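You operate a simulated robot arm through the tools that you are given. There is no shell and no other tool. Be economical: measure what you need, move in short steps, check, and stop when the job is done.

Carry out the task below with a simulated robot arm. There is one attempt and no reset: what you move stays moved.

TASK
Open the stock drawer.

It is judged by the outcome, as a careful person would: the job done as asked, and still so three seconds after it is handed in. It fails if anything else is knocked over, pushed out of place, dropped, spilled or broken.

THE ROBOT
A 6-joint arm with a two-finger parallel gripper, fixed in place. Base frame: the origin is at the foot of the arm, x ahead of it, y to its left, z up. Lengths are in cm, angles in rad, forces in N, time in s.
With the tool pointing down near the work surface it reaches from about 22 to 66 cm from the base axis. Its first joint turns from -1.152 to 1.152 rad. Payload 2.9 kg.
Tool frame: the origin (TCP) lies between the finger pads and is the grasp point; the fingertips stand 3 cm ahead of it; z points along the fingers, y is the line along which they close. The gripper opens to 11 cm. The fingers are 2 cm wide and 1 cm thick; the gripper's body (4.8 by 11.2 cm) begins 5.5 cm behind the TCP.
Orientation is that of the tool frame in the base frame, as a unit quaternion [x, y, z, w]. With the fingers straight down and closing along the base's y, the tool's x points along the base's -x, its y along +y and its z along -z.

THE INTERFACE
- The arm moves only by the tool move_arm. Its argument "plan" is a list of rows, each an object of numbers (a shift or turn left out is 0, a gripper value left out holds the last): "tx", "ty", "tz": the shift along the tool's x, y, z in m; "rx", "ry", "rz": the turn, a rotation vector about the tool's x, y, z in rad; "fingers": the opening in per cent of the stroke, from 0 (shut) to 100 (fully open). In form: [{"tx": .., "ty": .., "tz": .., "rx": .., "ry": .., "rz": .., "fingers": ..}, ...]. A call has 1 to 12 rows; each row shifts and turns the commanded pose from where the row before left it, along the tool's axes as they then stand. A row lasts 0.2 s, in which the tool goes at most 5 cm and 0.15 rad; a call with a longer step from one row to the next is refused whole, and so is a gripper value outside its range. A pose out of reach is approached as far as the arm can. The call stops where the force on the tool passes 40 N (or 10 N more than at its start, if that is more) or the arm is blocked; 0.2 s more then pass. The fingers move at their own pace (about 10.8 cm/s each) and stop on an object; they squeeze with about 23 N. The grip force told is the motor's: it shows also when the fingers shut on nothing. Time passes only in rows, and 0.2 s behind the last, so rows that do not move let the fingers close. It gives the time, the measured TCP pose, the force on the tool (base axes), the opening and the grip force at its end, in the units of the frame above (readings bear some noise), and new pictures: "pictures" is both (left out), scene, wrist or none.
- Cameras (640 x 400 px; columns grow to the right, rows downward): "scene" is fixed at [6.74, 41.44, 138.23]; the picture's right is [-0.85, -0.52, 0.00], its down [-0.36, 0.59, -0.72] and it looks along [0.38, -0.62, -0.69] (base axes); focal length 320 px, centre (320, 200). "wrist" rides on the gripper at [-3.6, 0, -5.7] in the tool frame; the picture's right is [0.00, -1.00, 0.00], its down [0.97, 0.00, -0.24] and it looks along [0.24, 0.00, 0.97] (tool axes); focal length 218 px, centre (320, 200).
- locate(camera, pixels): for up to 12 pixels [column, row] of the newest picture of that camera ("zoom" is the newest enlarged one), the place [x, y, z] in the base frame of the surface seen there, good to about 0.3 cm, but the place of the scene camera against the robot may be out by one fixed shift of up to 2.5 cm in any direction. No time passes.
- inspect(camera, box): a new picture of the part [left, top, right, bottom] of that camera's present view, enlarged. No time passes.
- job_done(): hands the job in; it is judged then, once.

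Work in short steps. Measure before you move; look again where a grasp or a placing could have gone wrong, and mend it. You have 60 turns and 120 pictures in all, the two below and enlarged ones among them. Open the gripper and draw the arm clear of the work before you hand the job in, unless the task says otherwise; then end with one line.

The tools are called after ">>>" as a command line: name --argument value ..., lists and objects as JSON in quotes. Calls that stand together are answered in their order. move_arm: Moves the arm, as the interface text tells. Its arguments: {"type":"object","properties":{"plan":{"type":"array","items":{"type":"object","properties":{"tx":{"type":"number"},"ty":{"type":"number"},"tz":{"type":"number"},"rx":{"type":"number"},"ry":{"type":"number"},"rz":{"type":"number"},"fingers":{"type":"number"}}}},"pictures":{"type":"string","enum":["both","scene","wrist","none"]}},"required":["plan"]} The other tools are called the same way: locate (camera, pixels) gives the place of the surface under pixels of a picture; inspect (camera, box) takes an enlarged picture of a part of a camera's view; job_done () hands the job in.

At the start:

```text
time: 0.0
position: [51.98, 2.4, 96.57]
orientation: [-0.001, 1.0, 0.0, 0.0]
wrist_force: [-0.6, 0.6, -0.1]
gripper_width: 11.02
gripper_force: 0.1
```

scene: 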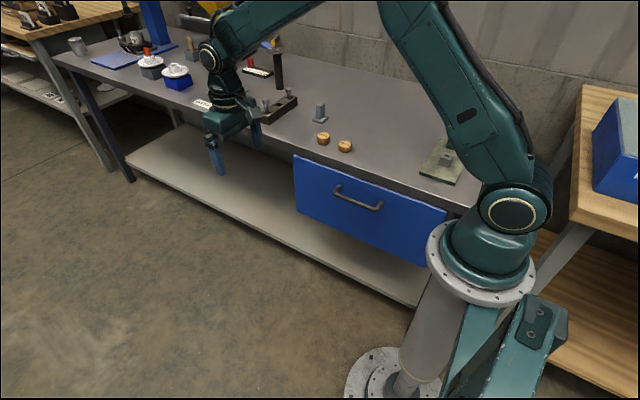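
wrist: 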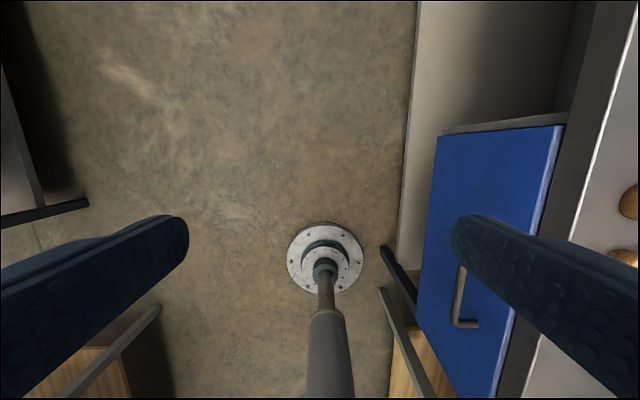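

The blue drawer front with its handle is at about (355,200) in the scene picture; I measure it and look closer.

>>> inspect --camera "scene" --box '[270, 90, 470, 290]'

>>> locate --camera "scene" --pixels '[[338, 188], [358, 200], [379, 207], [295, 157], [445, 212], [300, 210], [320, 180], [350, 210], [400, 215], [218, 170]]'

>>> locate --camera "wrist" --pixels '[[459, 290], [460, 322], [475, 324], [435, 250], [550, 150], [530, 210], [440, 150], [610, 120], [465, 140]]'

>>> inspect --camera "wrist" --box '[400, 100, 640, 400]'

```text
2.00 times, centred on (370, 190) of scene
```

zoom: 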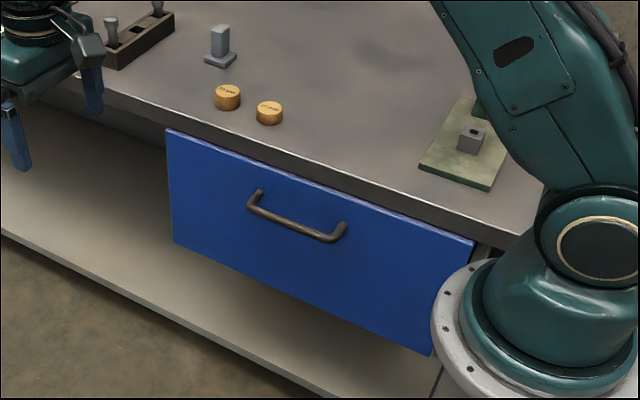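

```text
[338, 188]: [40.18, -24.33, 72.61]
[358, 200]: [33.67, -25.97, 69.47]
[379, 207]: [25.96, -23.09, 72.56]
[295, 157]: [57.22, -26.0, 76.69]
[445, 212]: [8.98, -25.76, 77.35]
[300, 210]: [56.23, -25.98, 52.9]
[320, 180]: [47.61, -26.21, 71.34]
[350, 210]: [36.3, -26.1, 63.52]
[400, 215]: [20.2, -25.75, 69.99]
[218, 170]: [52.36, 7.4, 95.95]
```

```text
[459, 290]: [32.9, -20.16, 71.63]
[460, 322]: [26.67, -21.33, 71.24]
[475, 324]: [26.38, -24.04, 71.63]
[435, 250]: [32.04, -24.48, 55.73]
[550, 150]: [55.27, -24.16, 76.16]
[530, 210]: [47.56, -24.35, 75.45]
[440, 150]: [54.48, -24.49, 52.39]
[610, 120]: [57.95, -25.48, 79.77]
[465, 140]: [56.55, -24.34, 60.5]
```

```text
1.33 times, centred on (520, 250) of wrist
```

zoom: 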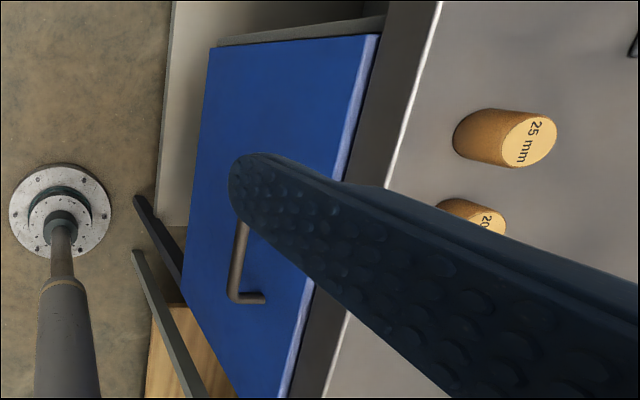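

Drawer front is at y ≈ -24.4, and the bar runs along x at y ≈ -20.5, z ≈ 71.5. I move above and beside the handle for a better view.

>>> move_arm --plan '[{"tx": 0.04, "ty": -0.025}, {"tx": 0.04, "ty": -0.025}, {"tx": 0.04, "ty": -0.025}, {"tx": 0.04, "ty": -0.025}, {"tx": 0.03, "ty": -0.025}, {}]'

```text
time: 1.4
position: [32.92, -10.09, 96.62]
orientation: [0.0, 1.0, 0.0, 0.0]
wrist_force: [0.1, -0.8, 0.3]
gripper_width: 10.99
gripper_force: 0.0
```

scene: 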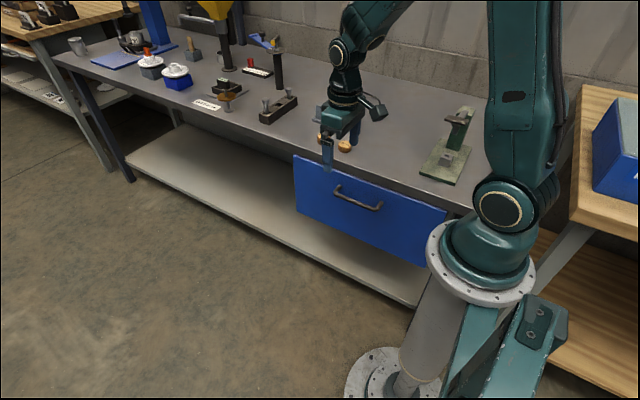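
wrist: 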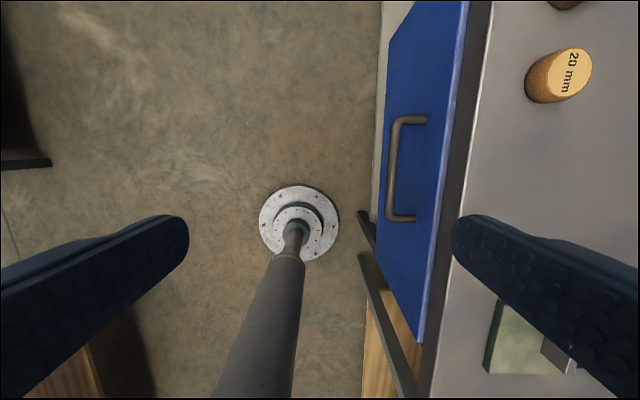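

>>> locate --camera "wrist" --pixels '[[392, 150], [391, 180], [390, 210], [426, 119], [413, 218], [398, 121], [415, 170], [445, 170], [460, 100], [466, 190], [485, 100], [420, 335]]'

>>> inspect --camera "wrist" --box '[360, 90, 500, 240]'

```text
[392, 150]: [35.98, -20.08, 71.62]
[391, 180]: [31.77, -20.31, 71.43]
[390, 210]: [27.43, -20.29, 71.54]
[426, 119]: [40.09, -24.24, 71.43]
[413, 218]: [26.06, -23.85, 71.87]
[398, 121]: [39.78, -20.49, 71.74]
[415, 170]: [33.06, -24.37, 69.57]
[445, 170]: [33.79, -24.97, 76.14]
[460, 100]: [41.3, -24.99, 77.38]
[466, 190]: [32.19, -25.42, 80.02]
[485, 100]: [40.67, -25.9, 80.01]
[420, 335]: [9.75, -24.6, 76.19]
```

```text
2.67 times, centred on (430, 165) of wrist
```

zoom: 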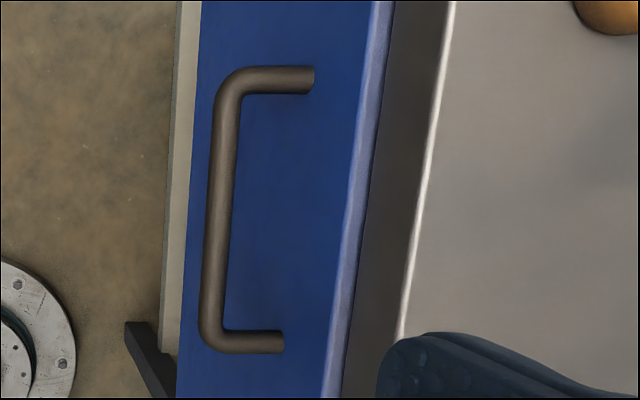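

The bar is at y ≈ -20.3, z ≈ 71 and the front at y ≈ -24.4. With an 8 cm opening and the TCP at y ≈ -17.8, the inner finger drops into the middle of the gap and the gripper body stays clear of the bench edge. I go there, stopping first just above.

>>> move_arm --plan '[{"ty": -0.04, "fingers": 73}, {"ty": -0.037}, {"tz": 0.04}, {"tz": 0.04}, {"tz": 0.04}, {"tz": 0.04}, {}]'

```text
time: 3.0
position: [32.95, -17.94, 80.57]
orientation: [0.0, 1.0, 0.001, 0.0]
wrist_force: [0.1, -0.2, -0.2]
gripper_width: 8.03
gripper_force: 0.1
```

scene: 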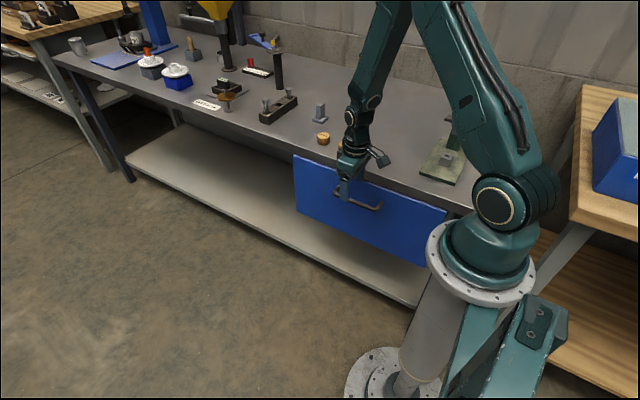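
wrist: 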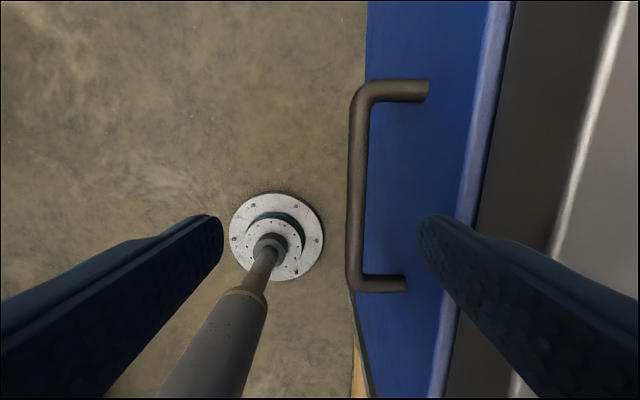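

The inner finger is lined up over the gap. I lower it 8 cm.

>>> move_arm --plan '[{"tz": 0.02}, {"tz": 0.02}, {"tz": 0.02}, {"tz": 0.02}, {}]'

```text
time: 4.2
position: [32.76, -17.89, 72.45]
orientation: [0.0, 1.0, 0.0, 0.0]
wrist_force: [0.2, 0.6, -0.5]
gripper_width: 8.02
gripper_force: 0.1
```

scene: 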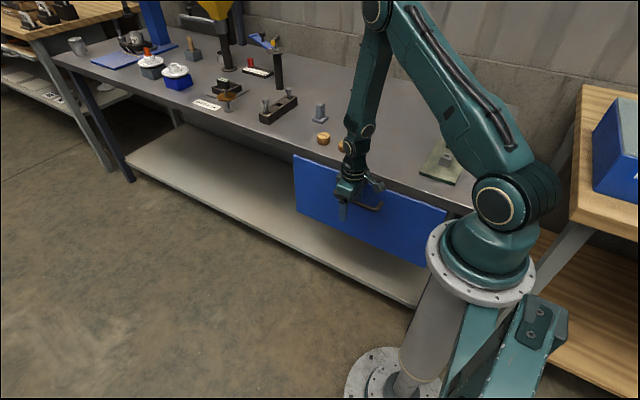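
wrist: 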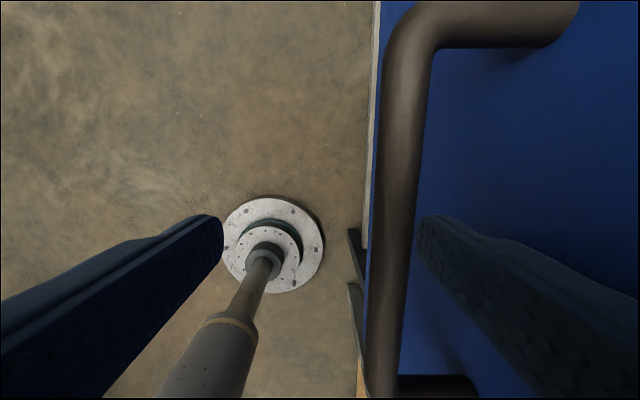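

The finger is behind the bar, so I pull gently in +y.

>>> move_arm --plan '[{"ty": 0.01}, {"ty": 0.01}, {"ty": 0.01}, {"ty": 0.01}, {"ty": 0.01}, {}]'

```text
time: 5.6
position: [32.95, -12.76, 72.46]
orientation: [0.0, 1.0, -0.001, 0.0]
wrist_force: [-0.4, 0.2, 0.9]
gripper_width: 8.03
gripper_force: 0.0
```

scene: 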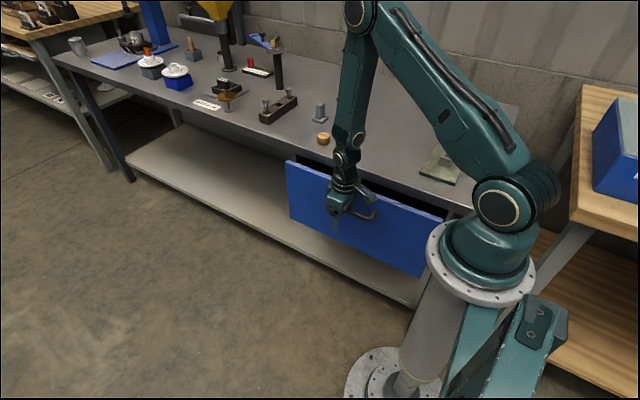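
wrist: 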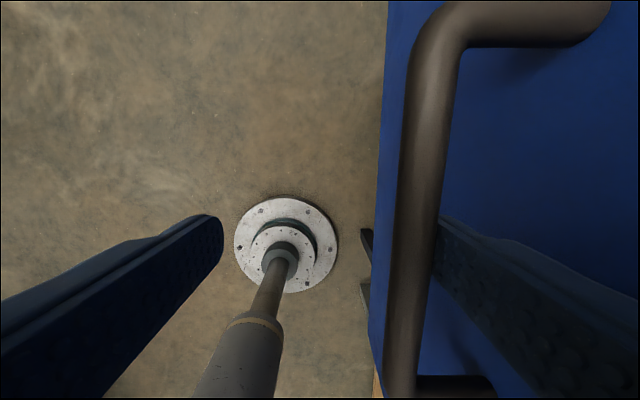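

The drawer moves freely and has come out about 4 cm. Before pulling further I check the clearance between the drawer's near end and the robot's base flange.

>>> locate --camera "scene" --pixels '[[430, 240], [440, 280], [470, 300], [448, 300], [425, 325], [446, 217], [423, 272], [437, 232], [290, 162]]'

>>> inspect --camera "scene" --box '[380, 170, 560, 330]'

```text
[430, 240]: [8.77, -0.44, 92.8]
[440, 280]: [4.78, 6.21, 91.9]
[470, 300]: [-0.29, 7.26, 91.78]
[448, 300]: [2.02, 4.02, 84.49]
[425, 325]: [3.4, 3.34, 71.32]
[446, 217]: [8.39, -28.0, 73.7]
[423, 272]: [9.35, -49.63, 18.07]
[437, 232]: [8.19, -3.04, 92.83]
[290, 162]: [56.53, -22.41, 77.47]
```

```text
2.50 times, centred on (470, 250) of scene
```

zoom: 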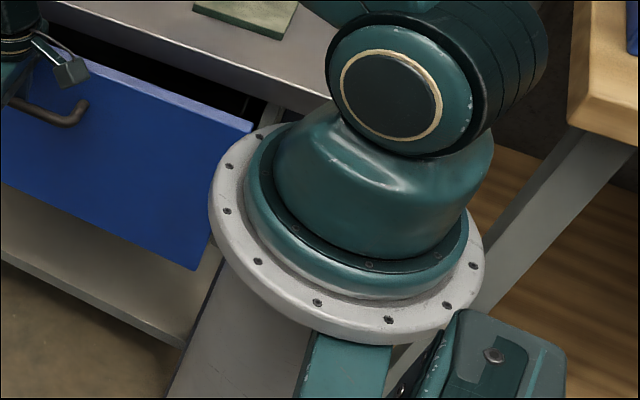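

The flange is at z ≈ 92, above the drawer, and the column's radius is about 5 cm, so the drawer's end at x ≈ 9 clears it. I keep pulling.

>>> move_arm --plan '[{"ty": 0.012}, {"ty": 0.012}, {"ty": 0.012}, {"ty": 0.012}, {"ty": 0.012}, {"ty": 0.012}, {"ty": 0.012}, {"ty": 0.012}, {}]'

```text
time: 7.6
position: [33.01, -3.19, 72.55]
orientation: [0.001, 1.0, 0.001, 0.0]
wrist_force: [-0.6, -0.5, -0.2]
gripper_width: 8.03
gripper_force: 0.0
```

scene: 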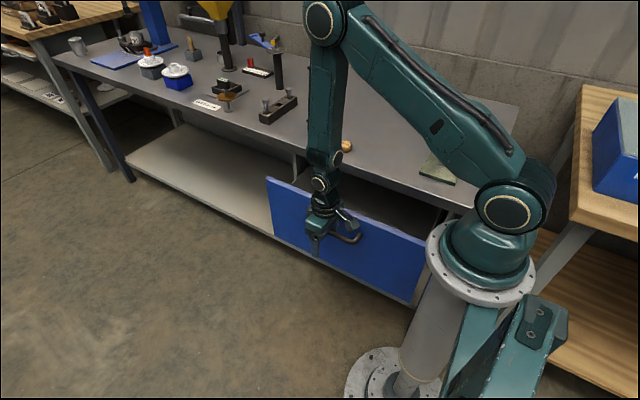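
wrist: 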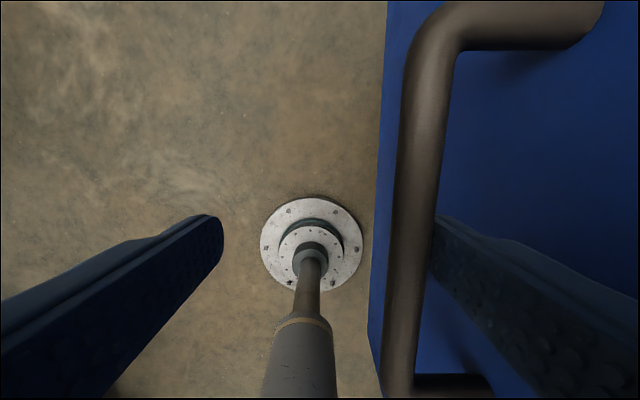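

It is out about 14 cm. I pull on toward the stop, slowly.

>>> move_arm --plan '[{"ty": 0.01}, {"ty": 0.01}, {"ty": 0.01}, {"ty": 0.01}, {"ty": 0.01}, {"ty": 0.01}, {"ty": 0.01}, {"ty": 0.01}, {}]'

```text
time: 9.6
position: [32.92, 4.8, 72.62]
orientation: [0.0, 1.0, 0.0, 0.0]
wrist_force: [-0.4, -0.3, -1.4]
gripper_width: 8.02
gripper_force: 0.1
```

scene: 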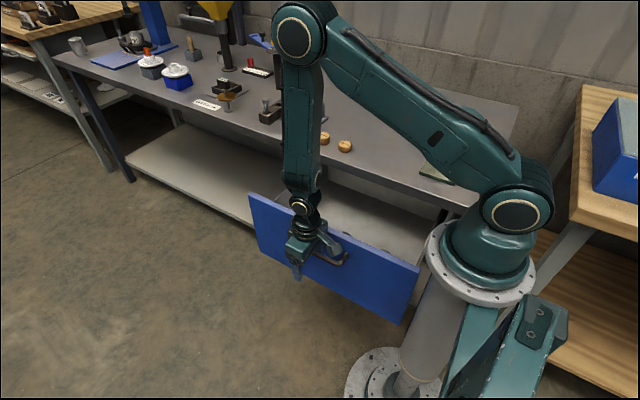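
wrist: 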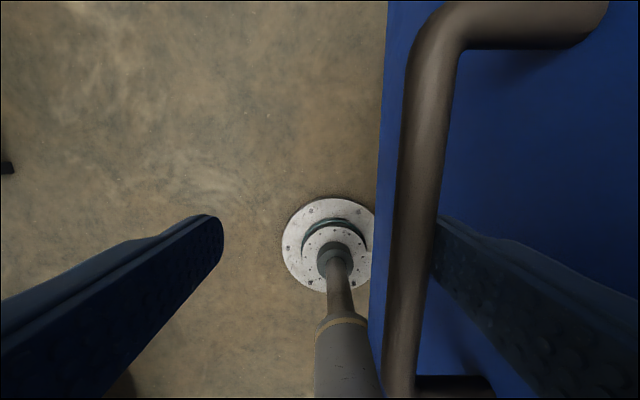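

It is 22 cm out with no resistance. I continue in small steps to find the stop.

>>> move_arm --plan '[{"ty": 0.007}, {"ty": 0.007}, {"ty": 0.007}, {"ty": 0.007}, {"ty": 0.007}, {"ty": 0.007}, {}]'

```text
time: 11.2
position: [32.99, 9.02, 72.37]
orientation: [0.0, 1.0, 0.0, 0.0]
wrist_force: [-0.7, 0.6, 0.3]
gripper_width: 8.02
gripper_force: 0.1
```

scene: 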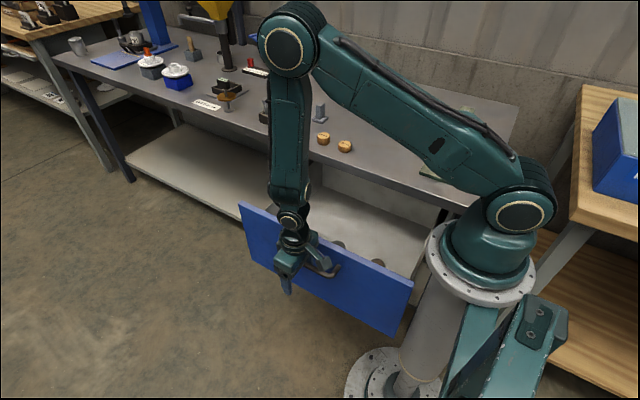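
wrist: 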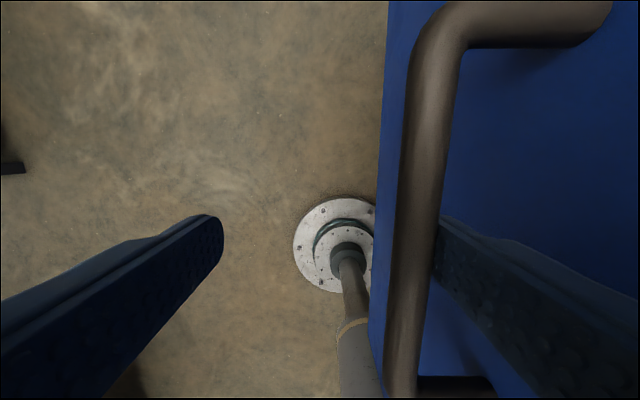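

It is now 26 cm out and still free; the contents (round items near (370,260)) are in view. A little further.

>>> move_arm --plan '[{"ty": 0.006}, {"ty": 0.006}, {"ty": 0.006}, {"ty": 0.006}, {"ty": 0.006}, {"ty": 0.006}, {}]'

```text
time: 12.8
position: [32.93, 12.55, 72.42]
orientation: [0.0, 1.0, 0.0, 0.001]
wrist_force: [-0.3, -0.7, 0.2]
gripper_width: 8.01
gripper_force: 0.1
```

scene: 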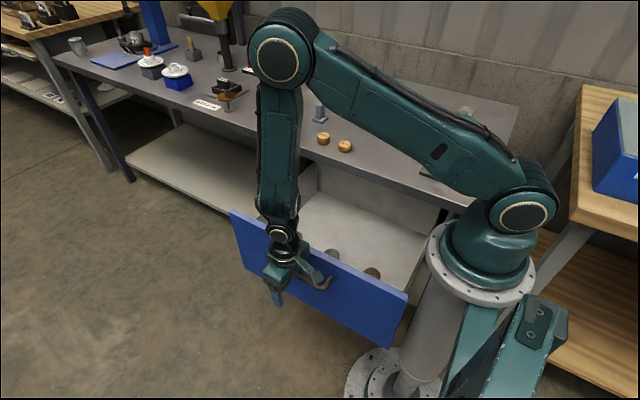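
wrist: 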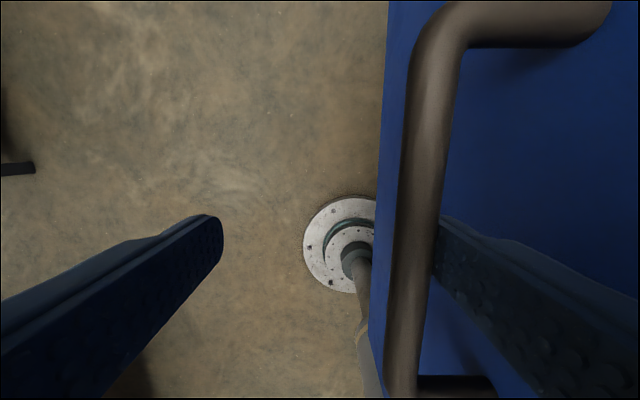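

It is about 30 cm out. I look inside to judge how much is left.

>>> inspect --camera "scene" --box '[220, 140, 460, 350]'

>>> locate --camera "scene" --pixels '[[232, 213], [405, 297], [317, 180], [340, 182], [360, 210], [372, 272], [340, 215], [320, 225], [360, 192]]'

```text
1.90 times, centred on (340, 245) of scene
```

zoom: 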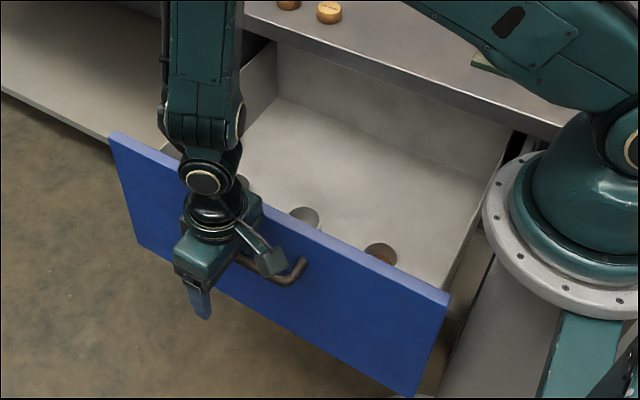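

```text
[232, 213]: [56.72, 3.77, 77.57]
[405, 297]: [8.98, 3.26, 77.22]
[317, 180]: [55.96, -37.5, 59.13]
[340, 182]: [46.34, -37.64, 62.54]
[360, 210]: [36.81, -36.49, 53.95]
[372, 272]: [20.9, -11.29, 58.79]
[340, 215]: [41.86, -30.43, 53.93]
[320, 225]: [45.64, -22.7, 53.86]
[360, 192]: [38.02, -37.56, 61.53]
```

The drawer is about 30 of its 40 cm out, with its back wall in view, so it is fully usable. I ease the finger off the bar, rise straight up and open the gripper.

>>> move_arm --plan '[{"ty": -0.008}, {}, {"tz": -0.02}, {"tz": -0.03}, {"tz": -0.04}, {"tz": -0.04}, {"tz": -0.04}, {"tz": -0.04}, {"ty": 0.02, "fingers": 100}, {}]'

```text
time: 15.0
position: [32.87, 13.76, 93.72]
orientation: [-0.001, 1.0, 0.0, 0.0]
wrist_force: [-0.9, 0.1, 0.4]
gripper_width: 10.99
gripper_force: 0.1
```

scene: 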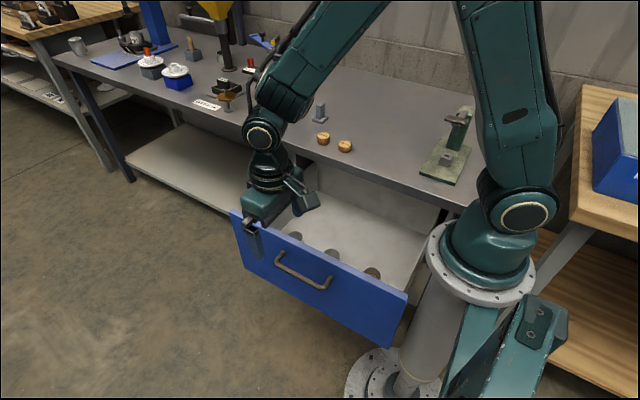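
wrist: 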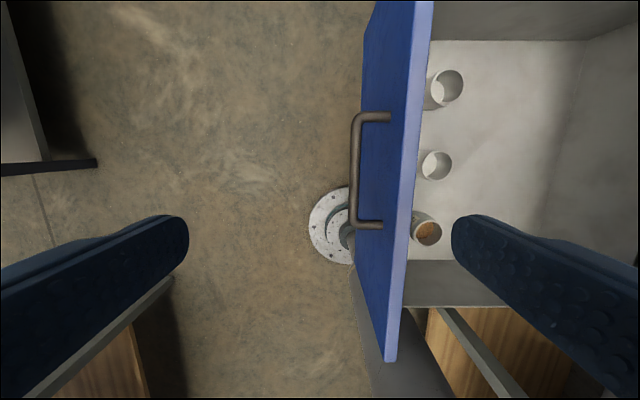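

The drawer stays open, the cups inside are upright, and the arm is clear. Handing in.

>>> job_done

```text
The job is handed in.
```

The stock drawer is open by about 30 cm, nothing else was disturbed, and the arm is drawn clear with the gripper open.
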